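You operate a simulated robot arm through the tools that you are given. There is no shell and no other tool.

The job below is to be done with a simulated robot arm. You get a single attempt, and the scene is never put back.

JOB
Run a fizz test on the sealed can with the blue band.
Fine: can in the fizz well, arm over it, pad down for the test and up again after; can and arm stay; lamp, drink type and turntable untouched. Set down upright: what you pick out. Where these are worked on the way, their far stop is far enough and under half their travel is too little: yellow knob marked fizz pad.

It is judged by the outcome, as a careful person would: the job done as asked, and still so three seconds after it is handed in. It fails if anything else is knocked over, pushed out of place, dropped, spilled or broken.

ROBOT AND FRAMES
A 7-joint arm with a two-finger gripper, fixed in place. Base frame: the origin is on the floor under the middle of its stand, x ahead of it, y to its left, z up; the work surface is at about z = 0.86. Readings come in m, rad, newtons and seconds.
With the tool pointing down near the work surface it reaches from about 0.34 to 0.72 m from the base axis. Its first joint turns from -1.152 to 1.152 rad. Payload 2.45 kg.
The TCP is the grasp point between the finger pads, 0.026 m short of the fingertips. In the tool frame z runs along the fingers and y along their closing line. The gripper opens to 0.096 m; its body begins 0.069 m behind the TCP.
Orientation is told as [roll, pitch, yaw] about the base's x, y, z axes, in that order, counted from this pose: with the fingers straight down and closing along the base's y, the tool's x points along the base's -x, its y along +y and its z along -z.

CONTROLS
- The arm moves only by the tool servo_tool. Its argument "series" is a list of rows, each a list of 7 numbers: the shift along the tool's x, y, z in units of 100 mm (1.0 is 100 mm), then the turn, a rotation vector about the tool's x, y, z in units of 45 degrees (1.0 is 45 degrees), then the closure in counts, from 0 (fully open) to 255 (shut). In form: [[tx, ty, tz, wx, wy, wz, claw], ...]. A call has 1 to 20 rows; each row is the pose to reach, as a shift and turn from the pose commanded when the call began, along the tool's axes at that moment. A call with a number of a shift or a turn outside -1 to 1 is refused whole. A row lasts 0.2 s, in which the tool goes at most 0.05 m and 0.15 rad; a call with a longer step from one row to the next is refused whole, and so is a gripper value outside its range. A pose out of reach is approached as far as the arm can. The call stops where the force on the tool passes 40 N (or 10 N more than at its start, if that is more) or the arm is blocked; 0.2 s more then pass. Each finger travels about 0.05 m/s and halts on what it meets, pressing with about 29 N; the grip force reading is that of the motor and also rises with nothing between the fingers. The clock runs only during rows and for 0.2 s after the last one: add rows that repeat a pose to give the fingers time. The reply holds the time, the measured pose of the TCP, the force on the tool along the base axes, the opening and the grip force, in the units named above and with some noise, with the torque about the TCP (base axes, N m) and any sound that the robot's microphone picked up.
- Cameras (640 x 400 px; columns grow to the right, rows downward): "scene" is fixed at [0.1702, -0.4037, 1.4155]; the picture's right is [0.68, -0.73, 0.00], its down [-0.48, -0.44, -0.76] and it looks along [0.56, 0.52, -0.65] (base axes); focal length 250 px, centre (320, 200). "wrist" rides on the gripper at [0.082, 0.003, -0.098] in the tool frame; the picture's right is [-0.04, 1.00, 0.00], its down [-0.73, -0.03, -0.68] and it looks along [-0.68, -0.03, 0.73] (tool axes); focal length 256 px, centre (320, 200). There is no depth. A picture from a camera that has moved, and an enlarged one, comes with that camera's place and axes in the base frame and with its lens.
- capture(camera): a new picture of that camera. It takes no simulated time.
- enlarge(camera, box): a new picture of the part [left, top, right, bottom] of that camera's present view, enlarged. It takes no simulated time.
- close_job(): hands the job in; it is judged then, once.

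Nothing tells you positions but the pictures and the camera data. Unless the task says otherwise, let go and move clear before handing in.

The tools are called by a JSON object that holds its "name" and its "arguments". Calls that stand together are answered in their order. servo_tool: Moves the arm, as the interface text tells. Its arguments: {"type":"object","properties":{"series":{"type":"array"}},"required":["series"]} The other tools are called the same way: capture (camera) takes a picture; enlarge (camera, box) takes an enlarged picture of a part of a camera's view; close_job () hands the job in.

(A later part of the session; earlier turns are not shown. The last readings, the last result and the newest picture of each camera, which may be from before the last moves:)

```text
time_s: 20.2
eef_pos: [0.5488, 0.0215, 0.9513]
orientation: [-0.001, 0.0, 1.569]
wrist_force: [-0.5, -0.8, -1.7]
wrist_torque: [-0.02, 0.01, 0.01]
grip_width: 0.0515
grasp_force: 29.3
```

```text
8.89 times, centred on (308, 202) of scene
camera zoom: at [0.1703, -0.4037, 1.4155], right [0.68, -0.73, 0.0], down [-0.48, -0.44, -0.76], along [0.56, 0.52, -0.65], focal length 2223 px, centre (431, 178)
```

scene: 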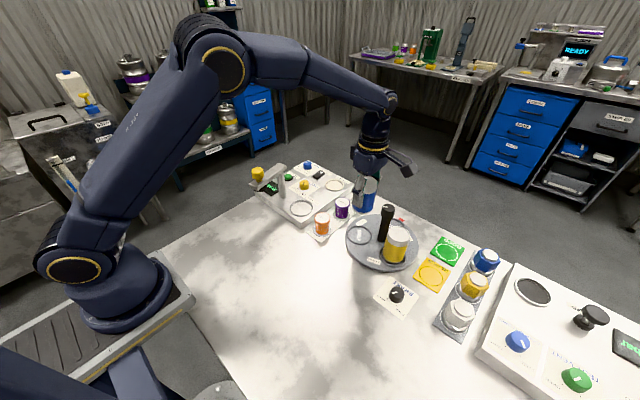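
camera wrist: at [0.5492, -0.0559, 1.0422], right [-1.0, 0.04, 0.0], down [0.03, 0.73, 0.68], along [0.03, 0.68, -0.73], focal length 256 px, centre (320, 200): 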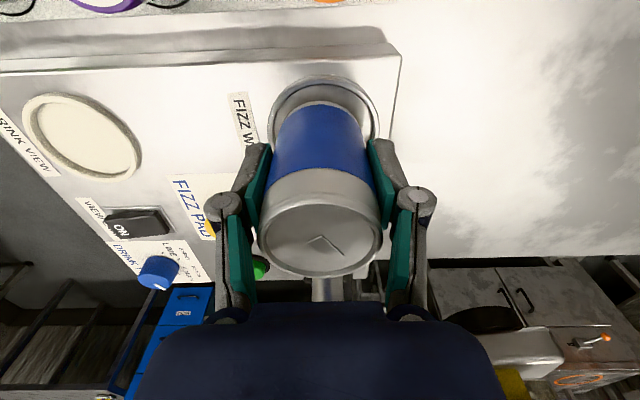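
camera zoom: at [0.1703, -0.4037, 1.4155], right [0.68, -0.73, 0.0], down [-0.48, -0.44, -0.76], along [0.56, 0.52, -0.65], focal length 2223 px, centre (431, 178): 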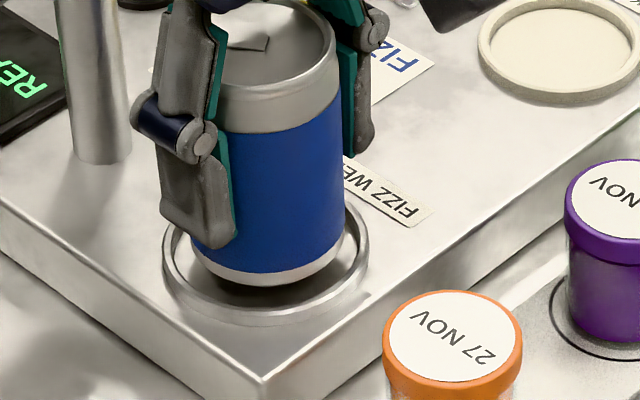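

Now the can looks centred in the ring. Lowering again in small steps to feel the floor.

{"name": "servo_tool", "arguments": {"series": [[0, 0, 0.03, 0, 0, 0, 255], [0, 0, 0.03, 0, 0, 0, 255]]}}

{"name": "servo_tool", "arguments": {"series": [[0, 0, 0.015, 0, 0, 0, 255], [0, 0, 0.015, 0, 0, 0, 255]]}}

{"name": "servo_tool", "arguments": {"series": [[0, 0, 0.01, 0, 0, 0, 255], [0, 0, 0.01, 0, 0, 0, 255]]}}

{"name": "enlarge", "arguments": {"camera": "scene", "box": [285, 180, 330, 225]}}

{"name": "enlarge", "arguments": {"camera": "wrist", "box": [240, 40, 400, 160]}}

```text
time_s: 20.8
eef_pos: [0.5487, 0.0209, 0.947]
orientation: [0.001, 0.0, 1.571]
wrist_force: [-0.3, -0.3, -1.7]
wrist_torque: [-0.02, -0.02, 0.01]
grip_width: 0.0515
grasp_force: 28.9
```

```text
time_s: 21.4
eef_pos: [0.5488, 0.0215, 0.9457]
orientation: [-0.001, -0.001, 1.571]
wrist_force: [0.0, 0.8, -2.0]
wrist_torque: [0.01, 0.01, -0.03]
grip_width: 0.0515
grasp_force: 29.7
```

```text
time_s: 22.0
eef_pos: [0.5484, 0.0222, 0.9454]
orientation: [0.001, -0.001, 1.573]
wrist_force: [0.3, -0.1, -1.5]
wrist_torque: [-0.06, 0.01, -0.01]
grip_width: 0.0512
grasp_force: 28.8
```

```text
8.89 times, centred on (308, 202) of scene
camera zoom: at [0.1703, -0.4037, 1.4155], right [0.68, -0.73, 0.0], down [-0.48, -0.44, -0.76], along [0.56, 0.52, -0.65], focal length 2223 px, centre (431, 178)
```

zoom: 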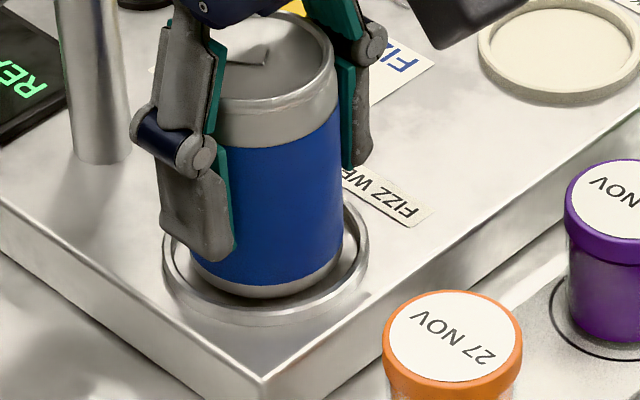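

```text
3.33 times, centred on (320, 100) of wrist
camera zoom: at [0.5464, -0.0606, 1.0425], right [-1.0, 0.04, 0.0], down [0.03, 0.73, 0.68], along [0.03, 0.68, -0.73], focal length 853 px, centre (320, 533)
```

zoom: 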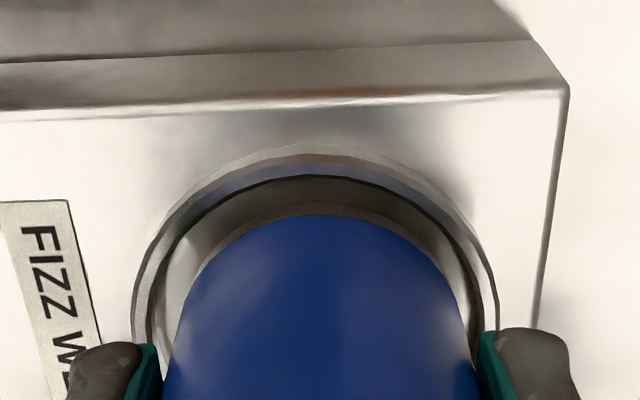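

No contact yet at the height where it touched before, so the earlier contact was the ring. It is now going deeper; I'll continue in 1–1.5 mm steps.

{"name": "servo_tool", "arguments": {"series": [[0, 0, 0.015, 0, 0, 0, 255], [0, 0, 0.015, 0, 0, 0, 255]]}}

{"name": "servo_tool", "arguments": {"series": [[0, 0, 0.01, 0, 0, 0, 255], [0, 0, 0.01, 0, 0, 0, 255]]}}

{"name": "servo_tool", "arguments": {"series": [[0, 0, 0.01, 0, 0, 0, 255], [0, 0, 0.01, 0, 0, 0, 255]]}}

{"name": "enlarge", "arguments": {"camera": "scene", "box": [285, 180, 330, 225]}}

{"name": "enlarge", "arguments": {"camera": "wrist", "box": [240, 40, 400, 160]}}

```text
time_s: 22.6
eef_pos: [0.55, 0.0219, 0.9443]
orientation: [-0.003, 0.0, 1.571]
wrist_force: [-6.5, 1.1, 17.2]
wrist_torque: [0.09, 0.2, 0.0]
grip_width: 0.0516
grasp_force: 29.0
```

```text
time_s: 23.2
eef_pos: [0.5487, 0.0224, 0.943]
orientation: [-0.002, 0.0, 1.57]
wrist_force: [-5.2, 1.2, 15.6]
wrist_torque: [0.05, 0.17, 0.01]
grip_width: 0.0515
grasp_force: 29.3
```

```text
time_s: 23.8
eef_pos: [0.5487, 0.0218, 0.9424]
orientation: [-0.005, 0.0, 1.571]
wrist_force: [-3.7, -0.4, 16.9]
wrist_torque: [0.02, 0.14, -0.04]
grip_width: 0.0513
grasp_force: 28.4
```

```text
8.89 times, centred on (308, 202) of scene
camera zoom: at [0.1698, -0.4037, 1.4155], right [0.68, -0.73, 0.0], down [-0.48, -0.44, -0.76], along [0.56, 0.52, -0.65], focal length 2223 px, centre (431, 178)
```

zoom: 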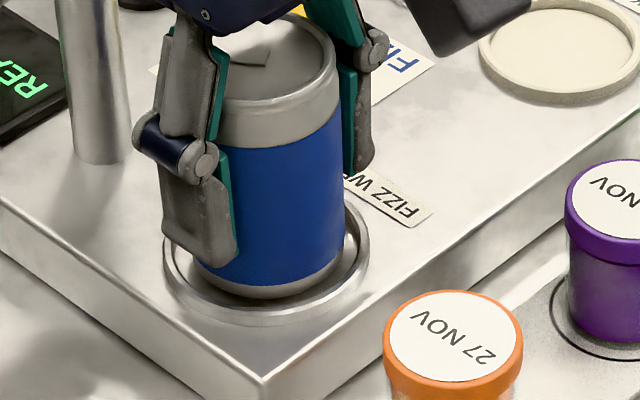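

```text
3.33 times, centred on (320, 100) of wrist
camera zoom: at [0.5466, -0.0608, 1.0397], right [-1.0, 0.04, 0.0], down [0.03, 0.73, 0.68], along [0.03, 0.68, -0.73], focal length 853 px, centre (320, 533)
```

zoom: 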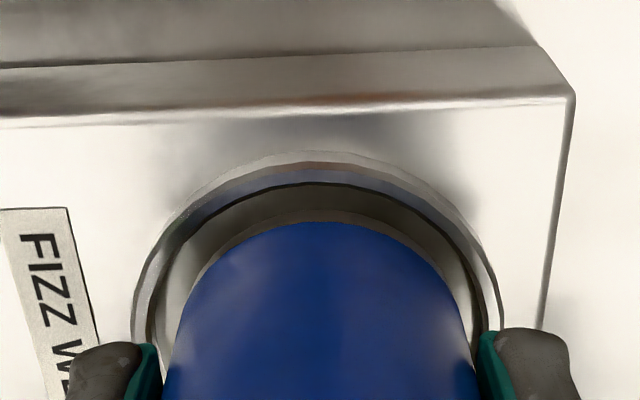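

Contact recurs at the same height with the can now centred in the ring, so it is on the well floor. I'll ease off the downward push by 1 mm, open the gripper partway and look before rising.

{"name": "servo_tool", "arguments": {"series": [[0, 0, -0.01, 0, 0, 0, 255], [0, 0, -0.01, 0, 0, 0, 180], [0, 0, -0.01, 0, 0, 0, 110], [0, 0, -0.01, 0, 0, 0, 90], [0, 0, -0.01, 0, 0, 0, 60], [0, 0, -0.01, 0, 0, 0, 45], [0, 0, -0.01, 0, 0, 0, 45], [0, 0, -0.01, 0, 0, 0, 45]]}}

{"name": "enlarge", "arguments": {"camera": "scene", "box": [275, 160, 335, 225]}}

{"name": "capture", "arguments": {"camera": "wrist"}}

```text
time_s: 25.6
eef_pos: [0.5494, 0.0221, 0.9422]
orientation: [0.0, 0.0, 1.571]
wrist_force: [-0.5, 0.3, -0.5]
wrist_torque: [-0.04, 0.02, -0.03]
grip_width: 0.079
grasp_force: 0.1
```

```text
6.15 times, centred on (305, 192) of scene
camera zoom: at [0.1702, -0.4037, 1.4155], right [0.68, -0.73, 0.0], down [-0.48, -0.44, -0.76], along [0.56, 0.52, -0.65], focal length 1539 px, centre (412, 246)
```

zoom: 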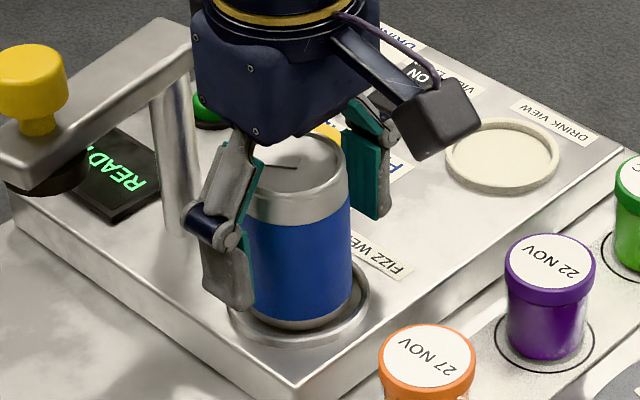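

```text
taken
camera wrist: at [0.5469, -0.0606, 1.0405], right [-1.0, 0.04, 0.0], down [0.03, 0.73, 0.68], along [0.03, 0.68, -0.73], focal length 256 px, centre (320, 200)
```

wrist: 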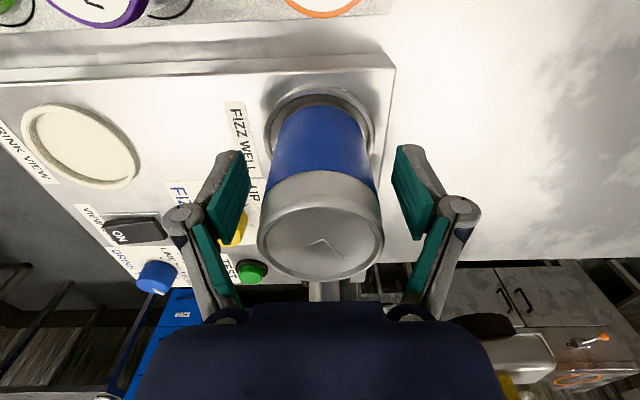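

The can is released and standing upright. I'll rise straight up and then inspect.

{"name": "servo_tool", "arguments": {"series": [[0, 0, -0.1, 0, 0, 0, 45], [0, 0, -0.3, 0, 0, 0, 45], [0, 0, -0.6, 0, 0, 0, 45], [0, 0, -0.9, 0, 0, 0, 45], [0, 0, -1.0, 0, 0, 0, 45]]}}

{"name": "servo_tool", "arguments": {"series": [[0, 0, -0.4, 0, 0, 0, 0], [0.2, 0, -0.7, 0, 0, 0, 0], [0.4, 0, -0.9, 0, 0, 0, 0], [0.4, 0, -0.9, 0, 0, 0, 0]]}}

{"name": "capture", "arguments": {"camera": "wrist"}}

{"name": "enlarge", "arguments": {"camera": "scene", "box": [240, 130, 360, 230]}}

```text
time_s: 26.8
eef_pos: [0.5492, 0.0212, 1.0425]
orientation: [0.0, 0.002, 1.571]
wrist_force: [0.4, 0.5, 0.4]
wrist_torque: [0.01, -0.01, 0.03]
grip_width: 0.0792
grasp_force: 0.1
```

```text
time_s: 27.8
eef_pos: [0.5501, -0.0196, 1.1347]
orientation: [-0.001, -0.001, 1.571]
wrist_force: [-0.4, -0.1, 0.3]
wrist_torque: [-0.03, -0.04, 0.04]
grip_width: 0.0961
grasp_force: 0.0
```

```text
taken
camera wrist: at [0.5468, -0.102, 1.2315], right [-1.0, 0.04, 0.0], down [0.03, 0.73, 0.68], along [0.03, 0.68, -0.73], focal length 256 px, centre (320, 200)
```

wrist: 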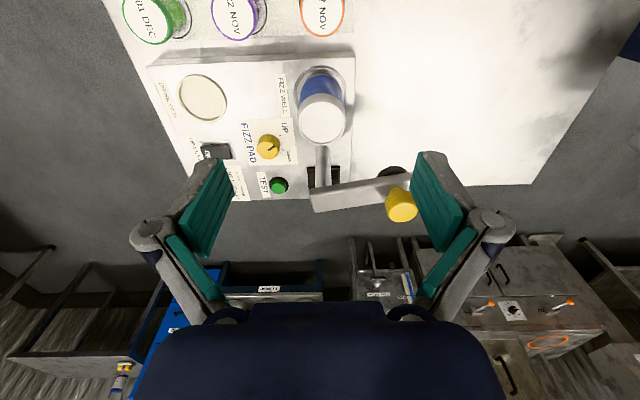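

```text
4.00 times, centred on (300, 180) of scene
camera zoom: at [0.1702, -0.4037, 1.4155], right [0.68, -0.73, 0.0], down [-0.48, -0.44, -0.76], along [0.56, 0.52, -0.65], focal length 1000 px, centre (400, 280)
```

zoom: 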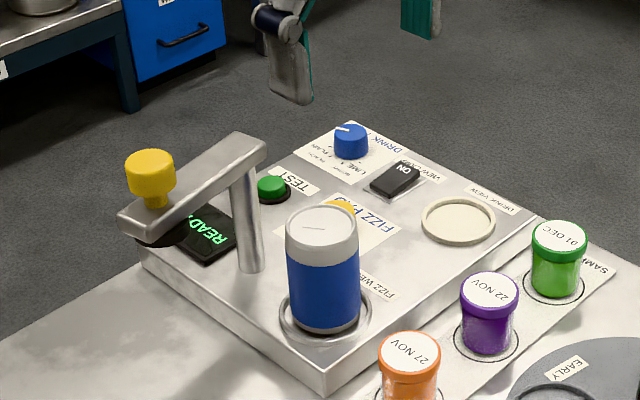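

The can stands upright in the fizz well. Now I'll measure the swing arm, pad knob and TEST button from this viewpoint.

{"name": "enlarge", "arguments": {"camera": "wrist", "box": [190, 60, 430, 230]}}

{"name": "enlarge", "arguments": {"camera": "wrist", "box": [230, 110, 310, 200]}}

{"name": "enlarge", "arguments": {"camera": "wrist", "box": [290, 120, 430, 230]}}

```text
2.35 times, centred on (310, 145) of wrist
camera zoom: at [0.5468, -0.102, 1.2315], right [-1.0, 0.04, 0.0], down [0.03, 0.73, 0.68], along [0.03, 0.68, -0.73], focal length 602 px, centre (344, 329)
```

zoom: 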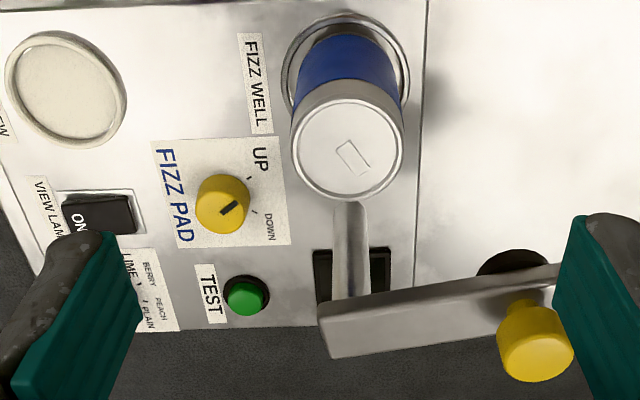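

```text
4.44 times, centred on (270, 155) of wrist
camera zoom: at [0.5468, -0.102, 1.2315], right [-1.0, 0.04, 0.0], down [0.03, 0.73, 0.68], along [0.03, 0.68, -0.73], focal length 1138 px, centre (542, 400)
```

zoom: 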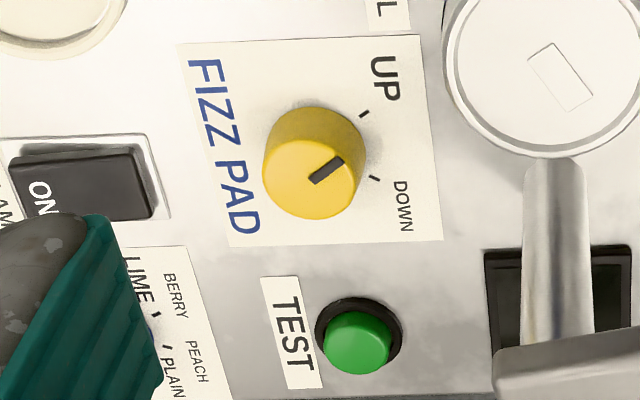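

```text
3.64 times, centred on (360, 175) of wrist
camera zoom: at [0.5468, -0.102, 1.2315], right [-1.0, 0.04, 0.0], down [0.03, 0.73, 0.68], along [0.03, 0.68, -0.73], focal length 931 px, centre (174, 291)
```

zoom: 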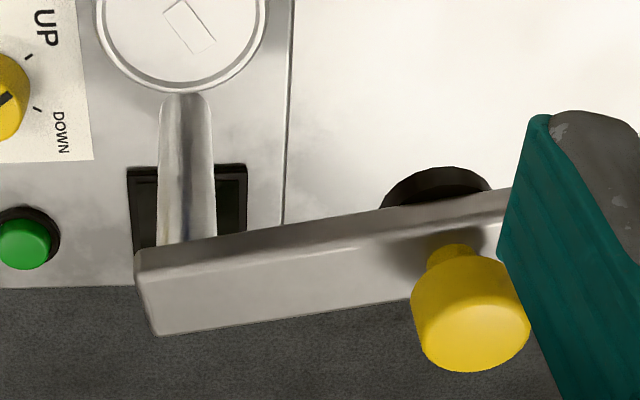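

Refined positions: handle (0.4665, 0.0945) with its top at z 1.04, post (0.552, 0.112), pad knob (0.633, 0.099) with its top near z 0.903, and TEST (0.63, 0.175) with its top near z 0.897. The pad knob mark is at UP, and DOWN is about 60° clockwise. Next I'll turn to yaw 12° above the arm handle so I can grip it across the arm.

{"name": "servo_tool", "arguments": {"series": [[-0.167, 0.14, 0, 0, 0, 0.167, 0], [-0.333, 0.28, 0, 0, 0, 0.333, 0], [-0.5, 0.42, 0, 0, 0, 0.5, 0], [-0.667, 0.56, 0, 0, 0, 0.667, 0], [-0.833, 0.7, 0, 0, 0, 0.833, 0], [-1.0, 0.836, 0, 0, 0, 1.0, 0]]}}

{"name": "servo_tool", "arguments": {"series": [[-0.02, 0.02, 0, 0, 0, 0.147, 0], [-0.04, 0.04, 0, 0, 0, 0.293, 0], [-0.06, 0.06, 0, 0, 0, 0.44, 0], [-0.08, 0.08, 0, 0, 0, 0.587, 0], [-0.099, 0.099, 0, 0, 0, 0.733, 0], [-0.099, 0.099, 0, 0, 0, 0.733, 0]]}}

{"name": "capture", "arguments": {"camera": "wrist"}}

{"name": "enlarge", "arguments": {"camera": "scene", "box": [220, 90, 360, 230]}}

```text
time_s: 29.2
eef_pos: [0.4654, 0.0812, 1.1336]
orientation: [0.0, 0.001, 0.784]
wrist_force: [-0.5, -0.3, 0.0]
wrist_torque: [0.02, -0.01, 0.0]
grip_width: 0.0962
grasp_force: 0.0
```

```text
time_s: 30.6
eef_pos: [0.4665, 0.0947, 1.1334]
orientation: [0.0, -0.001, 0.21]
wrist_force: [0.3, 0.3, 0.2]
wrist_torque: [0.0, -0.01, 0.02]
grip_width: 0.096
grasp_force: 0.0
```

```text
taken
camera wrist: at [0.3858, 0.081, 1.2312], right [-0.17, 0.99, 0.0], down [0.72, 0.12, 0.68], along [0.67, 0.11, -0.73], focal length 256 px, centre (320, 200)
```

wrist: 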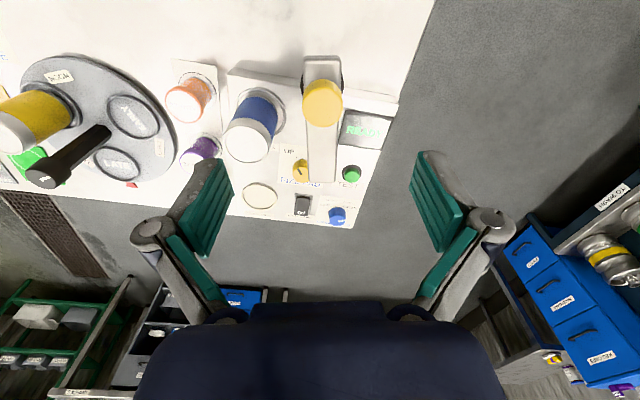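

```text
2.86 times, centred on (290, 160) of scene
camera zoom: at [0.1702, -0.4037, 1.4155], right [0.68, -0.73, 0.0], down [-0.48, -0.44, -0.76], along [0.56, 0.52, -0.65], focal length 714 px, centre (406, 314)
```

zoom: 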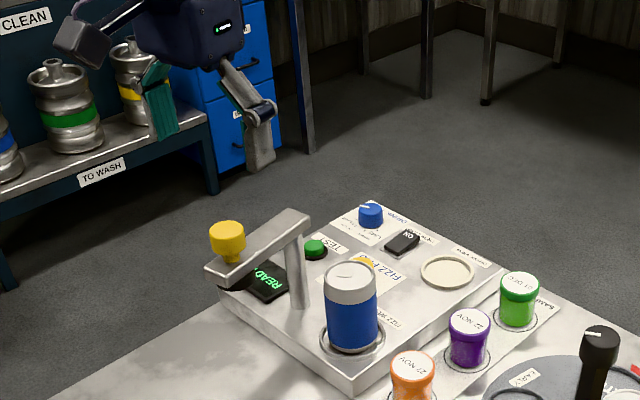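

{"name": "enlarge", "arguments": {"camera": "wrist", "box": [270, 40, 380, 200]}}

```text
2.50 times, centred on (325, 120) of wrist
camera zoom: at [0.3858, 0.081, 1.2312], right [-0.17, 0.99, 0.0], down [0.72, 0.12, 0.68], along [0.67, 0.11, -0.73], focal length 640 px, centre (308, 400)
```

zoom: 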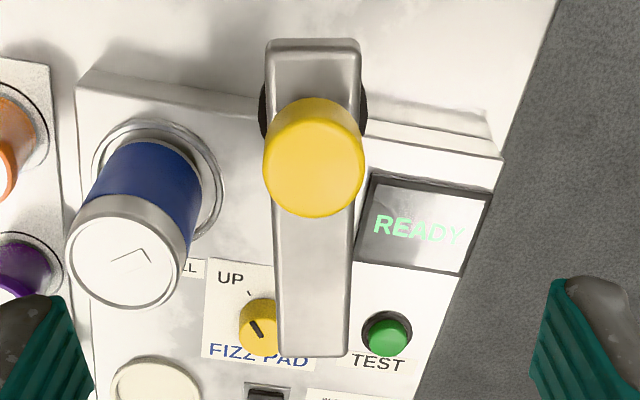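

The handle is centred between the fingers at about (0.465, 0.0955). I'll descend so the fingertips stay just above the arm's top face.

{"name": "servo_tool", "arguments": {"series": [[0.01, 0, 0.25, 0, 0, 0, 0], [0.01, 0, 0.5, 0, 0, 0, 0], [0.01, 0, 0.75, 0, 0, 0, 0], [0.01, 0, 0.9, 0, 0, 0, 0], [0.01, 0, 0.96, 0, 0, 0, 0], [0.01, 0, 0.96, 0, 0, 0, 0]]}}

{"name": "capture", "arguments": {"camera": "wrist"}}

{"name": "enlarge", "arguments": {"camera": "scene", "box": [220, 110, 320, 220]}}

```text
time_s: 32.0
eef_pos: [0.4632, 0.0964, 1.0373]
orientation: [0.0, 0.001, 0.212]
wrist_force: [0.7, 0.1, 0.7]
wrist_torque: [0.03, 0.02, 0.0]
grip_width: 0.0959
grasp_force: 0.0
```

```text
taken
camera wrist: at [0.385, 0.0817, 1.1348], right [-0.17, 0.99, 0.0], down [0.72, 0.12, 0.68], along [0.67, 0.12, -0.73], focal length 256 px, centre (320, 200)
```

wrist: 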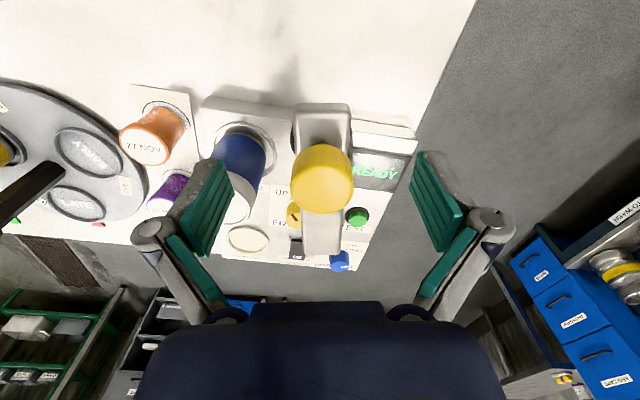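

```text
3.64 times, centred on (270, 165) of scene
camera zoom: at [0.1702, -0.4037, 1.4155], right [0.68, -0.73, 0.0], down [-0.48, -0.44, -0.76], along [0.56, 0.52, -0.65], focal length 909 px, centre (502, 327)
```

zoom: 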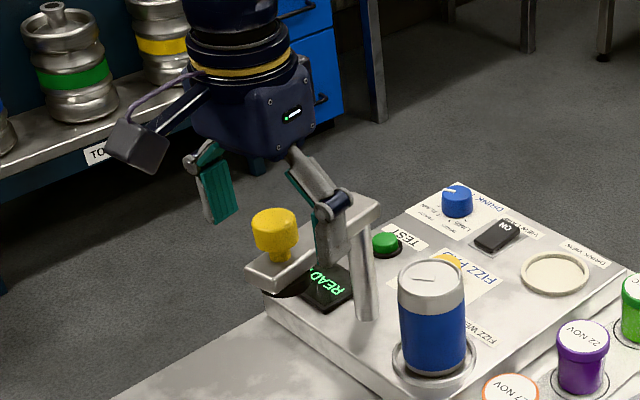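

The fingers straddle the handle evenly. Closing on it now.

{"name": "servo_tool", "arguments": {"series": [[0, 0, 0, 0, 0, 0, 80], [0, 0, 0, 0, 0, 0, 130], [0, 0, 0, 0, 0, 0, 160], [0, 0, 0, 0, 0, 0, 190], [0, 0, 0, 0, 0, 0, 220], [0, 0, 0, 0, 0, 0, 220], [0, 0, 0, 0, 0, 0, 220]]}}

{"name": "capture", "arguments": {"camera": "wrist"}}

{"name": "enlarge", "arguments": {"camera": "scene", "box": [220, 110, 320, 220]}}

```text
time_s: 33.6
eef_pos: [0.4646, 0.0962, 1.0378]
orientation: [0.0, -0.002, 0.212]
wrist_force: [-0.4, 0.6, 1.6]
wrist_torque: [0.01, 0.08, 0.01]
grip_width: 0.0305
grasp_force: 45.0
```

```text
taken
camera wrist: at [0.385, 0.0817, 1.1351], right [-0.17, 0.99, 0.0], down [0.72, 0.12, 0.68], along [0.67, 0.12, -0.73], focal length 256 px, centre (320, 200)
```

wrist: 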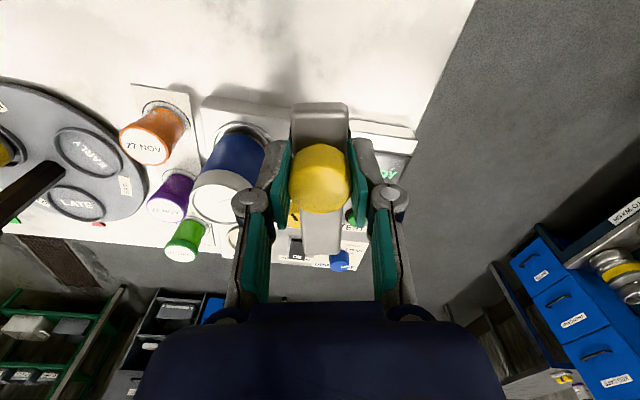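

```text
3.64 times, centred on (270, 165) of scene
camera zoom: at [0.1702, -0.4037, 1.4155], right [0.68, -0.73, 0.0], down [-0.48, -0.44, -0.76], along [0.56, 0.52, -0.65], focal length 909 px, centre (502, 327)
```

zoom: 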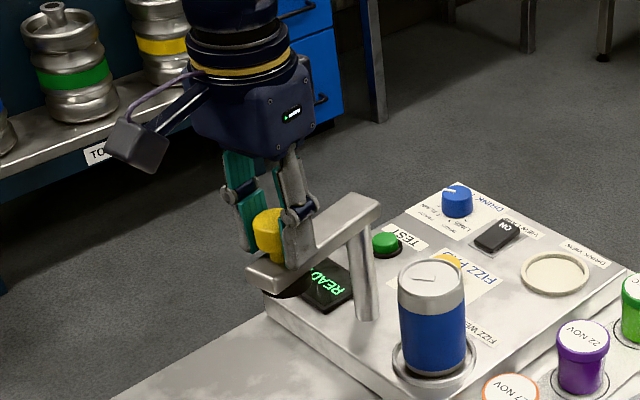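

The handle is held at 30.5 mm. I'll swing the arm along its arc about the post, starting with a short 10° test to check that it moves freely.

{"name": "servo_tool", "arguments": {"series": [[-0.0008, -0.0382, 0, 0, 0, -0.0556, 220], [-0.0033, -0.0763, 0, 0, 0, -0.111, 220], [-0.0075, -0.1142, 0, 0, 0, -0.1667, 220], [-0.0133, -0.1519, 0, 0, 0, -0.222, 220], [-0.0133, -0.1519, 0, 0, 0, -0.222, 220]]}}

{"name": "enlarge", "arguments": {"camera": "scene", "box": [220, 110, 320, 220]}}

```text
time_s: 34.8
eef_pos: [0.4692, 0.0815, 1.0382]
orientation: [0.0, -0.001, 0.386]
wrist_force: [-5.9, 3.0, 21.4]
wrist_torque: [-0.06, 0.3, 0.35]
grip_width: 0.0308
grasp_force: 45.2
```

```text
3.64 times, centred on (270, 165) of scene
camera zoom: at [0.1697, -0.4037, 1.4156], right [0.68, -0.73, 0.0], down [-0.48, -0.44, -0.76], along [0.56, 0.52, -0.65], focal length 909 px, centre (502, 327)
```

zoom: 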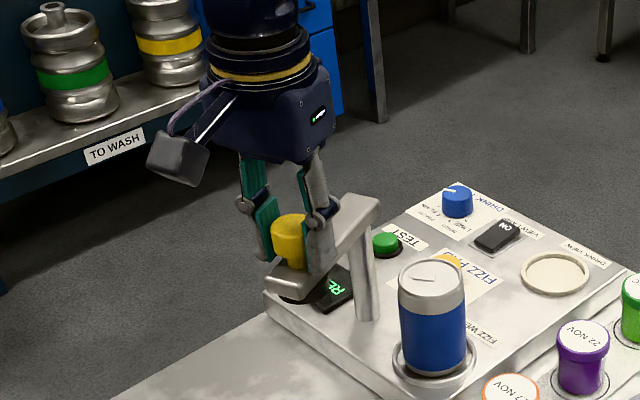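

The arm swings, but a 21 N vertical force appeared; the fingertips may be rubbing the arm's top. I'll raise 2 mm and see if the force eases.

{"name": "servo_tool", "arguments": {"series": [[0, 0, -0.01, 0, 0, 0, 220], [0, 0, -0.02, 0, 0, 0, 220], [0, 0, -0.02, 0, 0, 0, 220]]}}

{"name": "enlarge", "arguments": {"camera": "wrist", "box": [220, 90, 420, 270]}}

```text
time_s: 35.6
eef_pos: [0.4702, 0.0796, 1.0381]
orientation: [0.001, 0.003, 0.384]
wrist_force: [6.3, 4.9, -22.7]
wrist_torque: [0.45, -0.97, 0.13]
grip_width: 0.0306
grasp_force: 45.6
```

```text
2.22 times, centred on (320, 180) of wrist
camera zoom: at [0.3933, 0.0524, 1.1351], right [-0.34, 0.94, 0.0], down [0.69, 0.25, 0.68], along [0.64, 0.23, -0.74], focal length 569 px, centre (320, 244)
```

zoom: 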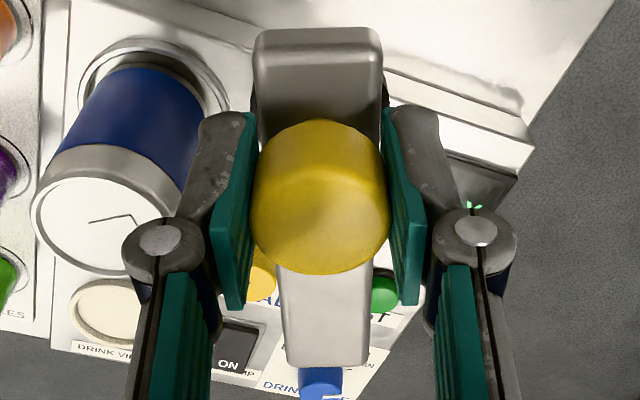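

The handle is vertically rigid, so a tight grip fights my small height errors. I'll loosen to a close cage of about 36 mm around the 30.5 mm handle and continue the arc with the finger pushing it.

{"name": "servo_tool", "arguments": {"series": [[0, 0, 0, 0, 0, 0, 160], [0, 0, 0, 0, 0, 0, 160], [0, 0, 0, 0, 0, 0, 160]]}}

{"name": "servo_tool", "arguments": {"series": [[-0.0016, -0.0536, 0, 0, 0, -0.0778, 160], [-0.0065, -0.107, 0, 0, 0, -0.1556, 160], [-0.0147, -0.16, 0, 0, 0, -0.2333, 160], [-0.0261, -0.2124, 0, 0, 0, -0.3111, 160], [-0.0406, -0.264, 0, 0, 0, -0.3889, 160], [-0.0406, -0.264, 0, 0, 0, -0.3889, 160]]}}

{"name": "enlarge", "arguments": {"camera": "scene", "box": [220, 110, 320, 220]}}

{"name": "enlarge", "arguments": {"camera": "wrist", "box": [220, 90, 420, 270]}}

```text
time_s: 36.4
eef_pos: [0.4688, 0.0807, 1.0388]
orientation: [0.0, 0.001, 0.387]
wrist_force: [-0.6, -0.3, -0.5]
wrist_torque: [0.02, 0.03, 0.04]
grip_width: 0.0357
grasp_force: 0.0
```

```text
time_s: 37.8
eef_pos: [0.4816, 0.058, 1.0367]
orientation: [0.0, 0.0, 0.69]
wrist_force: [-0.4, 0.3, 0.5]
wrist_torque: [0.0, -0.02, 0.03]
grip_width: 0.0358
grasp_force: 0.1
```

```text
3.64 times, centred on (270, 165) of scene
camera zoom: at [0.1702, -0.4037, 1.4155], right [0.68, -0.73, 0.0], down [-0.48, -0.44, -0.76], along [0.56, 0.52, -0.65], focal length 909 px, centre (502, 327)
```

zoom: 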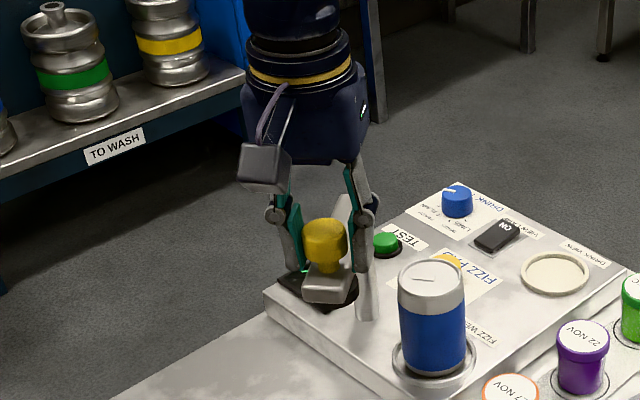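

```text
2.22 times, centred on (320, 180) of wrist
camera zoom: at [0.4183, 0.0076, 1.1357], right [-0.61, 0.8, 0.0], down [0.58, 0.45, 0.68], along [0.54, 0.41, -0.73], focal length 569 px, centre (320, 244)
```

zoom: 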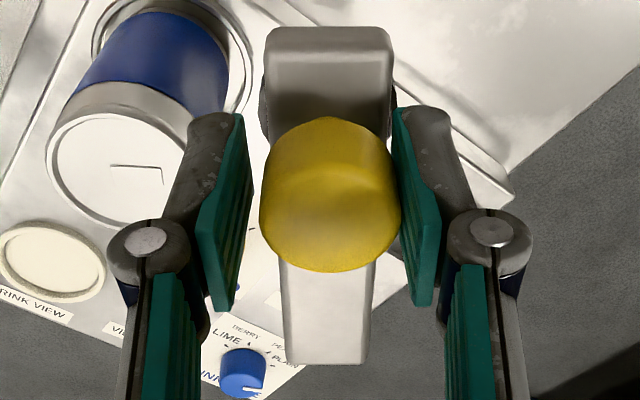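

The caged push works with near-zero force. Before the pad passes over the can, I'll check its height against the can lid.

{"name": "enlarge", "arguments": {"camera": "scene", "box": [260, 160, 325, 225]}}

```text
6.15 times, centred on (292, 192) of scene
camera zoom: at [0.1702, -0.4037, 1.4155], right [0.68, -0.73, 0.0], down [-0.48, -0.44, -0.76], along [0.56, 0.52, -0.65], focal length 1539 px, centre (489, 246)
```

zoom: 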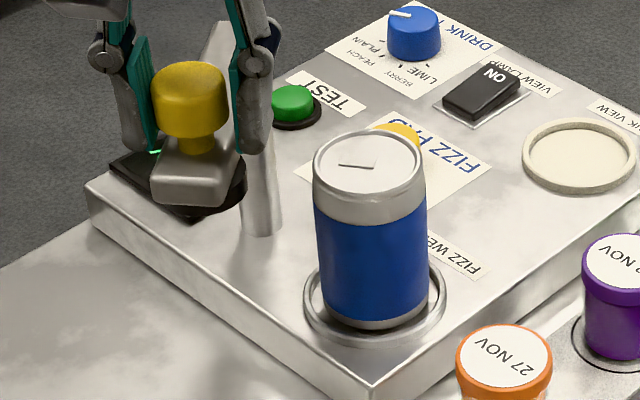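

The wrist views put the pad bottom near 0.985–0.99 and the lid near 0.97, so it should clear. I'll keep going in small steps with checks.

{"name": "servo_tool", "arguments": {"series": [[-0.0016, -0.0536, 0, 0, 0, -0.0778, 160], [-0.0065, -0.107, 0, 0, 0, -0.1556, 160], [-0.0147, -0.16, 0, 0, 0, -0.2333, 160], [-0.0261, -0.2124, 0, 0, 0, -0.3111, 160], [-0.0406, -0.264, 0, 0, 0, -0.3889, 160], [-0.0406, -0.264, 0, 0, 0, -0.3889, 160]]}}

{"name": "enlarge", "arguments": {"camera": "scene", "box": [260, 150, 335, 225]}}

{"name": "capture", "arguments": {"camera": "wrist"}}

```text
time_s: 39.2
eef_pos: [0.503, 0.0404, 1.0385]
orientation: [0.0, 0.001, 0.998]
wrist_force: [-0.6, 0.3, 0.4]
wrist_torque: [0.0, -0.05, 0.0]
grip_width: 0.0359
grasp_force: 0.0
```

```text
5.33 times, centred on (298, 188) of scene
camera zoom: at [0.1702, -0.4037, 1.4155], right [0.68, -0.73, 0.0], down [-0.48, -0.44, -0.76], along [0.56, 0.52, -0.65], focal length 1334 px, centre (440, 267)
```

zoom: 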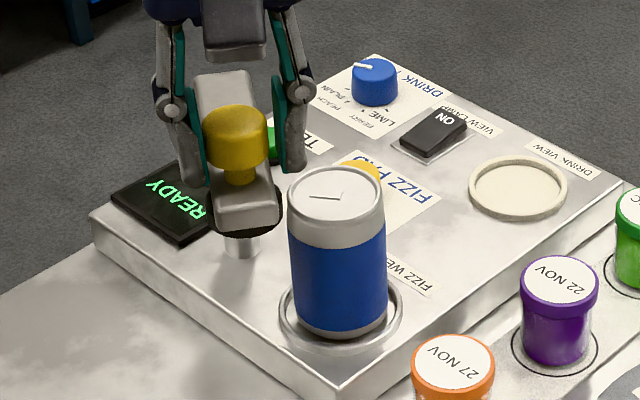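

```text
taken
camera wrist: at [0.4568, -0.0272, 1.1366], right [-0.82, 0.58, 0.0], down [0.42, 0.6, 0.68], along [0.39, 0.56, -0.73], focal length 256 px, centre (320, 200)
```

wrist: 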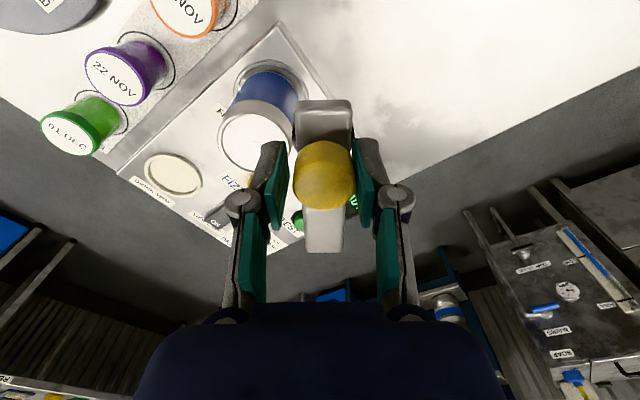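

{"name": "enlarge", "arguments": {"camera": "scene", "box": [275, 170, 315, 205]}}

{"name": "enlarge", "arguments": {"camera": "wrist", "box": [210, 60, 370, 190]}}

```text
11.43 times, centred on (295, 188) of scene
camera zoom: at [0.1702, -0.4037, 1.4155], right [0.68, -0.73, 0.0], down [-0.48, -0.44, -0.76], along [0.56, 0.52, -0.65], focal length 2858 px, centre (606, 343)
```

zoom: 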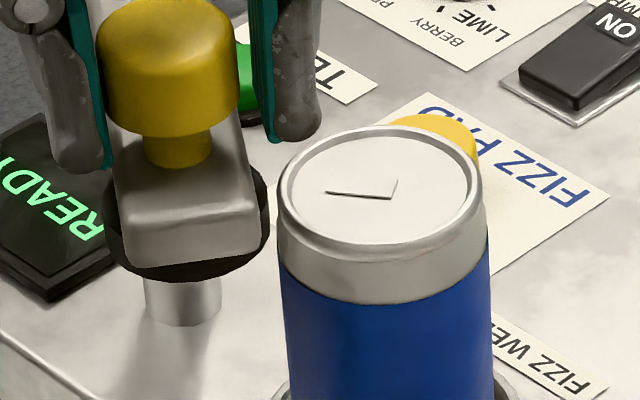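

```text
3.08 times, centred on (290, 125) of wrist
camera zoom: at [0.4568, -0.0272, 1.1366], right [-0.82, 0.58, 0.0], down [0.42, 0.6, 0.68], along [0.39, 0.56, -0.73], focal length 788 px, centre (412, 431)
```

zoom: 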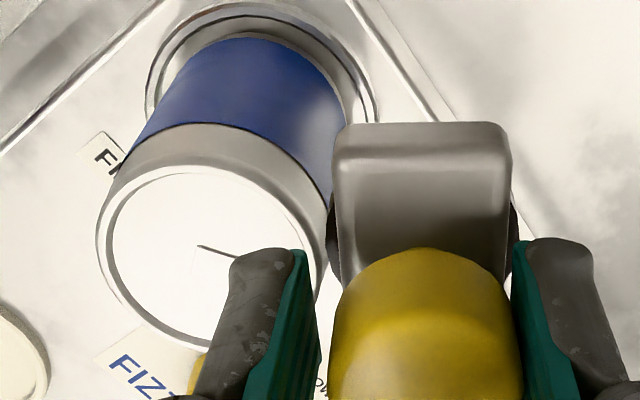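

The pad bottom appears about 6 mm above the lid. I'll move 5° and check that the can doesn't move.

{"name": "servo_tool", "arguments": {"series": [[-0.0008, -0.0382, 0, 0, 0, -0.0556, 160], [-0.0033, -0.0763, 0, 0, 0, -0.111, 160], [-0.0075, -0.1142, 0, 0, 0, -0.1667, 160], [-0.0075, -0.1142, 0, 0, 0, -0.1667, 160]]}}

{"name": "enlarge", "arguments": {"camera": "scene", "box": [275, 170, 325, 220]}}

{"name": "enlarge", "arguments": {"camera": "wrist", "box": [210, 60, 370, 190]}}

```text
time_s: 40.2
eef_pos: [0.5123, 0.035, 1.0393]
orientation: [0.001, 0.001, 1.127]
wrist_force: [-0.3, 0.3, -0.1]
wrist_torque: [0.0, -0.03, 0.0]
grip_width: 0.0359
grasp_force: 0.2
```

```text
8.00 times, centred on (300, 195) of scene
camera zoom: at [0.1702, -0.4037, 1.4155], right [0.68, -0.73, 0.0], down [-0.48, -0.44, -0.76], along [0.56, 0.52, -0.65], focal length 2001 px, centre (480, 240)
```

zoom: 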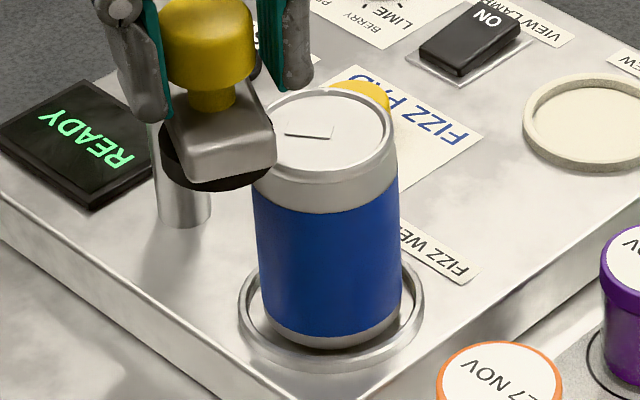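

```text
3.08 times, centred on (290, 125) of wrist
camera zoom: at [0.4752, -0.0384, 1.1358], right [-0.89, 0.46, 0.0], down [0.34, 0.65, 0.68], along [0.32, 0.6, -0.73], focal length 788 px, centre (412, 431)
```

zoom: 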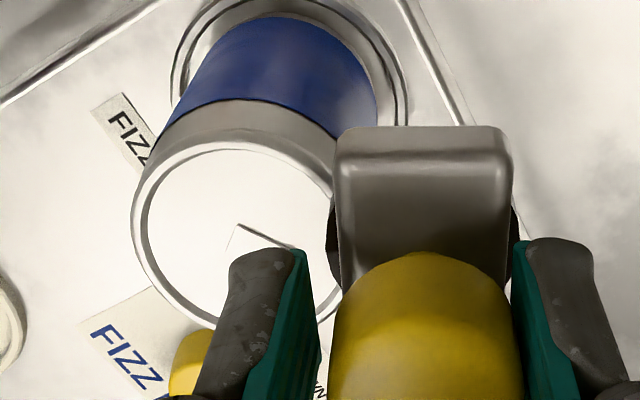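

{"name": "servo_tool", "arguments": {"series": [[-0.0008, -0.0382, 0, 0, 0, -0.0556, 160], [-0.0033, -0.0763, 0, 0, 0, -0.111, 160], [-0.0075, -0.1142, 0, 0, 0, -0.1667, 160], [-0.0075, -0.1142, 0, 0, 0, -0.1667, 160]]}}

{"name": "enlarge", "arguments": {"camera": "scene", "box": [275, 170, 325, 220]}}

{"name": "enlarge", "arguments": {"camera": "wrist", "box": [210, 60, 370, 190]}}

```text
time_s: 41.2
eef_pos: [0.5236, 0.0299, 1.0376]
orientation: [-0.001, 0.0, 1.259]
wrist_force: [-1.0, 0.1, 0.9]
wrist_torque: [-0.01, -0.02, -0.01]
grip_width: 0.036
grasp_force: 0.0
```

```text
8.00 times, centred on (300, 195) of scene
camera zoom: at [0.1702, -0.4037, 1.4155], right [0.68, -0.73, 0.0], down [-0.48, -0.44, -0.76], along [0.56, 0.52, -0.65], focal length 2001 px, centre (480, 240)
```

zoom: 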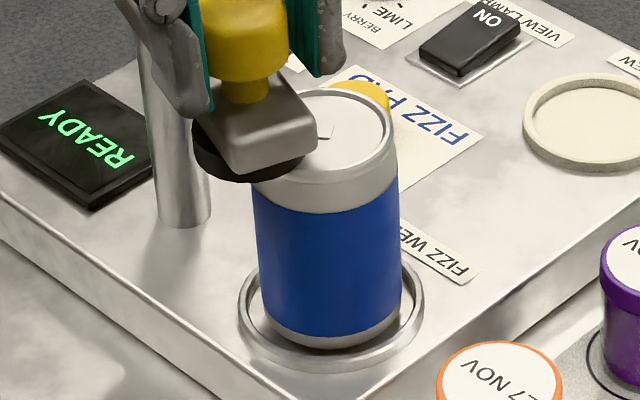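

```text
3.08 times, centred on (290, 125) of wrist
camera zoom: at [0.4962, -0.047, 1.1357], right [-0.94, 0.35, 0.0], down [0.25, 0.69, 0.68], along [0.23, 0.64, -0.73], focal length 788 px, centre (412, 431)
```

zoom: 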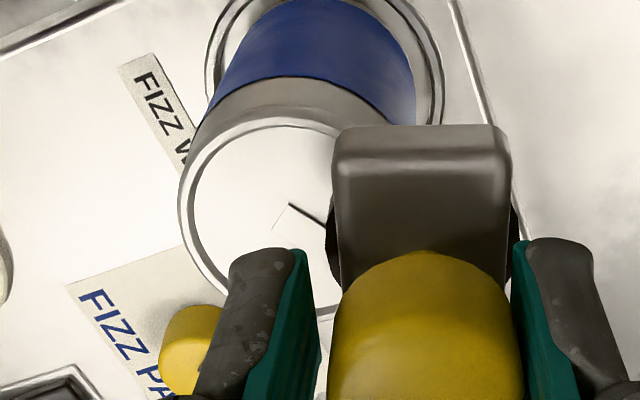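

The pad passes over the can without touching. Continuing to near the final alignment.

{"name": "servo_tool", "arguments": {"series": [[-0.0014, -0.049, 0, 0, 0, -0.0711, 160], [-0.0055, -0.0979, 0, 0, 0, -0.1422, 160], [-0.0123, -0.1464, 0, 0, 0, -0.2133, 160], [-0.0215, -0.193, 0, 0, 0, -0.2822, 160], [-0.0336, -0.2405, 0, 0, 0, -0.3533, 160], [-0.0336, -0.2405, 0, 0, 0, -0.3533, 160]]}}

{"name": "enlarge", "arguments": {"camera": "scene", "box": [275, 150, 345, 220]}}

{"name": "capture", "arguments": {"camera": "wrist"}}

{"name": "enlarge", "arguments": {"camera": "wrist", "box": [210, 60, 430, 270]}}

```text
time_s: 42.6
eef_pos: [0.5477, 0.0256, 1.0389]
orientation: [-0.001, -0.001, 1.536]
wrist_force: [0.3, 0.7, -0.2]
wrist_torque: [-0.01, -0.03, 0.03]
grip_width: 0.0358
grasp_force: 0.0
```

```text
5.71 times, centred on (310, 185) of scene
camera zoom: at [0.1702, -0.4037, 1.4155], right [0.68, -0.73, 0.0], down [-0.48, -0.44, -0.76], along [0.56, 0.52, -0.65], focal length 1429 px, centre (377, 286)
```

zoom: 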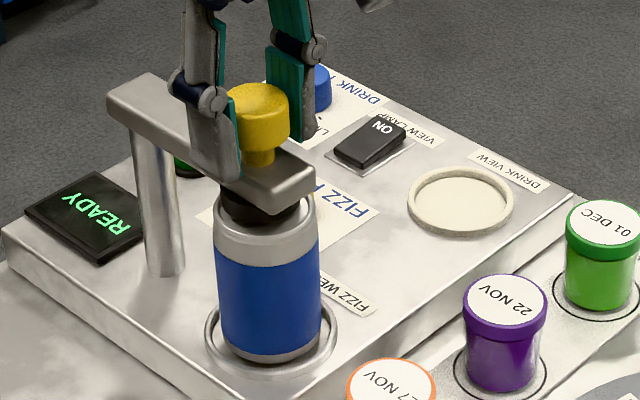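

```text
taken
camera wrist: at [0.542, -0.0559, 1.1364], right [-1.0, 0.07, 0.0], down [0.06, 0.73, 0.68], along [0.05, 0.68, -0.73], focal length 256 px, centre (320, 200)
```

wrist: 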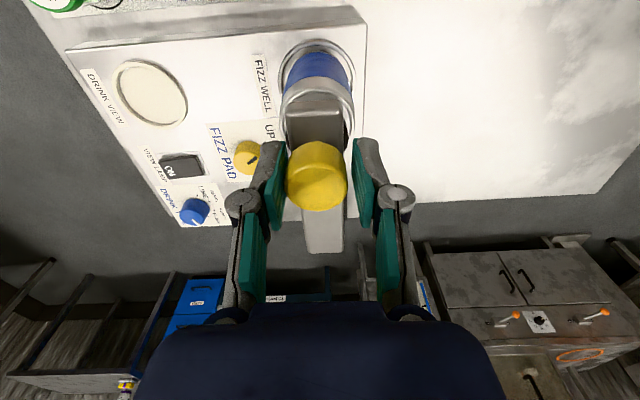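

```text
1.90 times, centred on (320, 165) of wrist
camera zoom: at [0.542, -0.0559, 1.1364], right [-1.0, 0.07, 0.0], down [0.06, 0.73, 0.68], along [0.05, 0.68, -0.73], focal length 488 px, centre (320, 267)
```

zoom: 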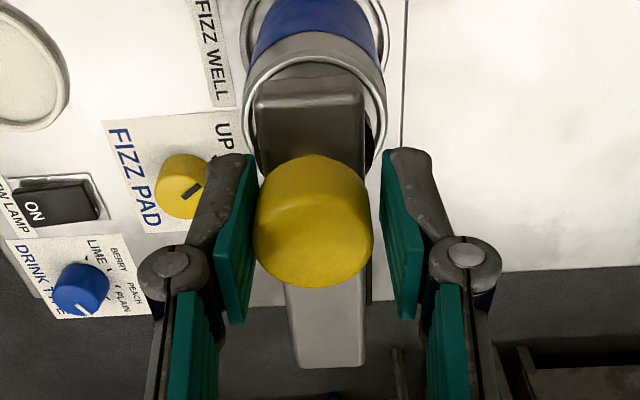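

The arm is now over the can and the handle sits at about (0.550, 0.026), aligned with the well. I'll open the cage and rise clear.

{"name": "servo_tool", "arguments": {"series": [[0, 0, 0, 0, 0, 0, 130], [0, 0, 0, 0, 0, 0, 100], [0, 0, 0, 0, 0, 0, 60], [0, 0, 0, 0, 0, 0, 60], [0, 0, -0.2, 0, 0, 0, 60], [0, 0, -0.5, 0, 0, 0, 60], [0, 0, -0.8, 0, 0, 0, 60], [0, 0, -1.0, 0, 0, 0, 60], [0, 0, -1.0, 0, 0, 0, 60]]}}

{"name": "enlarge", "arguments": {"camera": "scene", "box": [260, 140, 360, 220]}}

{"name": "capture", "arguments": {"camera": "wrist"}}

```text
time_s: 44.6
eef_pos: [0.5471, 0.027, 1.1395]
orientation: [0.0, -0.001, 1.535]
wrist_force: [0.3, 0.1, 0.1]
wrist_torque: [0.0, 0.03, 0.02]
grip_width: 0.0732
grasp_force: 0.1
```

```text
5.00 times, centred on (310, 180) of scene
camera zoom: at [0.1702, -0.4037, 1.4155], right [0.68, -0.73, 0.0], down [-0.48, -0.44, -0.76], along [0.56, 0.52, -0.65], focal length 1250 px, centre (370, 300)
```

zoom: 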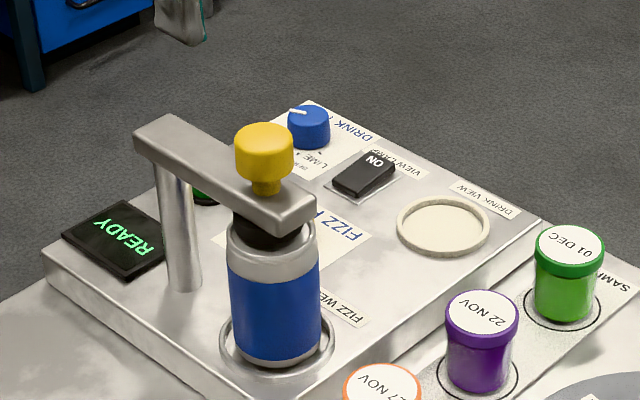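

```text
taken
camera wrist: at [0.5413, -0.0555, 1.2366], right [-1.0, 0.08, 0.0], down [0.06, 0.73, 0.68], along [0.05, 0.68, -0.73], focal length 256 px, centre (320, 200)
```

wrist: 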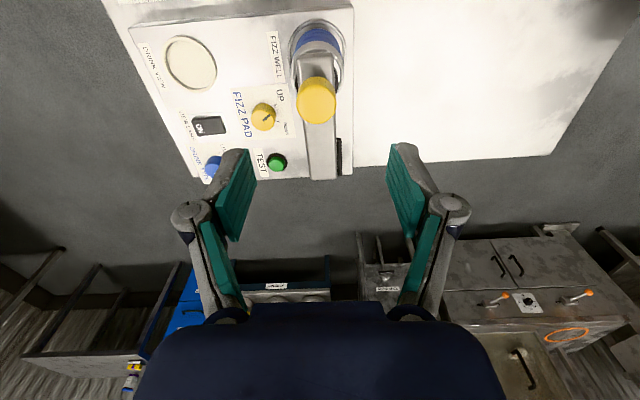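

The arm is in place over the can. Next is the FIZZ PAD knob, so I'll zoom for its exact position and mark direction.

{"name": "enlarge", "arguments": {"camera": "wrist", "box": [200, 70, 350, 190]}}

```text
3.33 times, centred on (275, 130) of wrist
camera zoom: at [0.5413, -0.0555, 1.2366], right [-1.0, 0.08, 0.0], down [0.06, 0.73, 0.68], along [0.05, 0.68, -0.73], focal length 853 px, centre (470, 433)
```

zoom: 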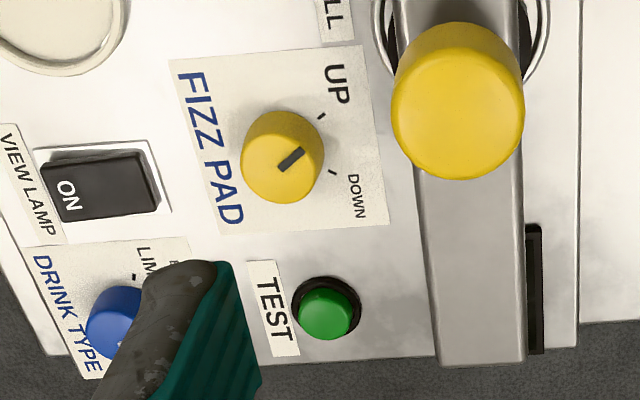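

The pad knob is at (0.632, 0.0995) with its mark on UP, and DOWN is about 65° clockwise. I'll move above it and turn to yaw ~145°, so the clockwise turn ends near 80° with the camera kept away from the swing arm.

{"name": "servo_tool", "arguments": {"series": [[-0.126, -0.138, 0, 0, 0, -0.133, 60], [-0.252, -0.277, 0, 0, 0, -0.267, 60], [-0.378, -0.415, 0, 0, 0, -0.4, 60], [-0.503, -0.553, 0, 0, 0, -0.533, 60], [-0.629, -0.692, 0, 0, 0, -0.667, 60], [-0.755, -0.83, 0, 0, 0, -0.8, 60], [-0.755, -0.83, 0, 0, 0, -0.8, 60]]}}

{"name": "servo_tool", "arguments": {"series": [[0, 0, 0, 0, 0, -0.117, 100], [0, 0, 0, 0, 0, -0.233, 120], [0, 0, 0, 0, 0, -0.35, 120], [0, 0, 0, 0, 0, -0.467, 120], [0, 0, 0, 0, 0, -0.467, 120]]}}

{"name": "capture", "arguments": {"camera": "wrist"}}

{"name": "capture", "arguments": {"camera": "scene"}}

```text
time_s: 46.2
eef_pos: [0.6328, 0.099, 1.137]
orientation: [0.0, -0.001, 2.167]
wrist_force: [-0.2, -0.4, 0.7]
wrist_torque: [-0.01, 0.01, 0.01]
grip_width: 0.0734
grasp_force: 0.1
```

```text
time_s: 47.4
eef_pos: [0.633, 0.0992, 1.1377]
orientation: [-0.002, -0.001, 2.531]
wrist_force: [0.4, -0.9, -0.5]
wrist_torque: [0.04, 0.02, 0.01]
grip_width: 0.0507
grasp_force: 0.0
```

```text
taken
camera wrist: at [0.699, 0.0488, 1.2361], right [-0.61, -0.8, 0.0], down [-0.58, 0.44, 0.68], along [-0.54, 0.41, -0.73], focal length 256 px, centre (320, 200)
```

wrist: 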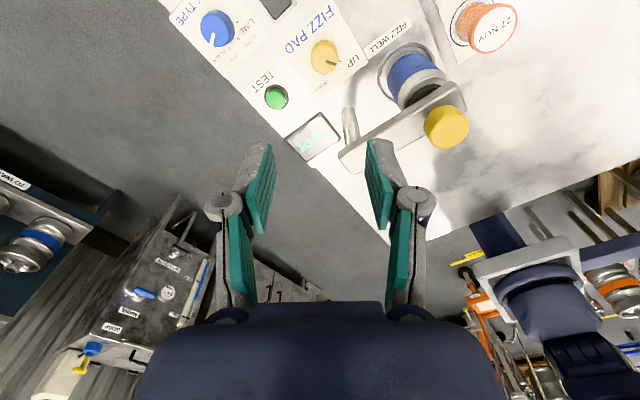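

```text
taken
```

scene: 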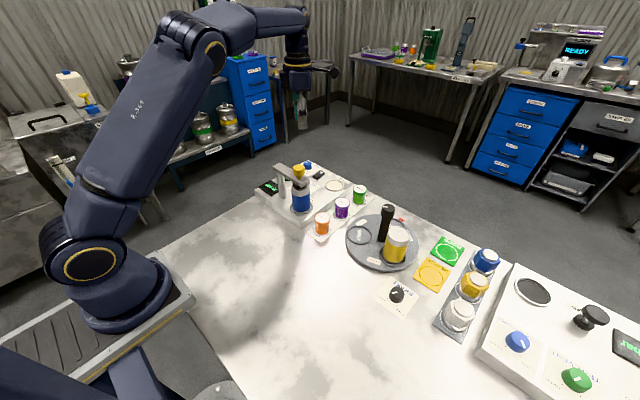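

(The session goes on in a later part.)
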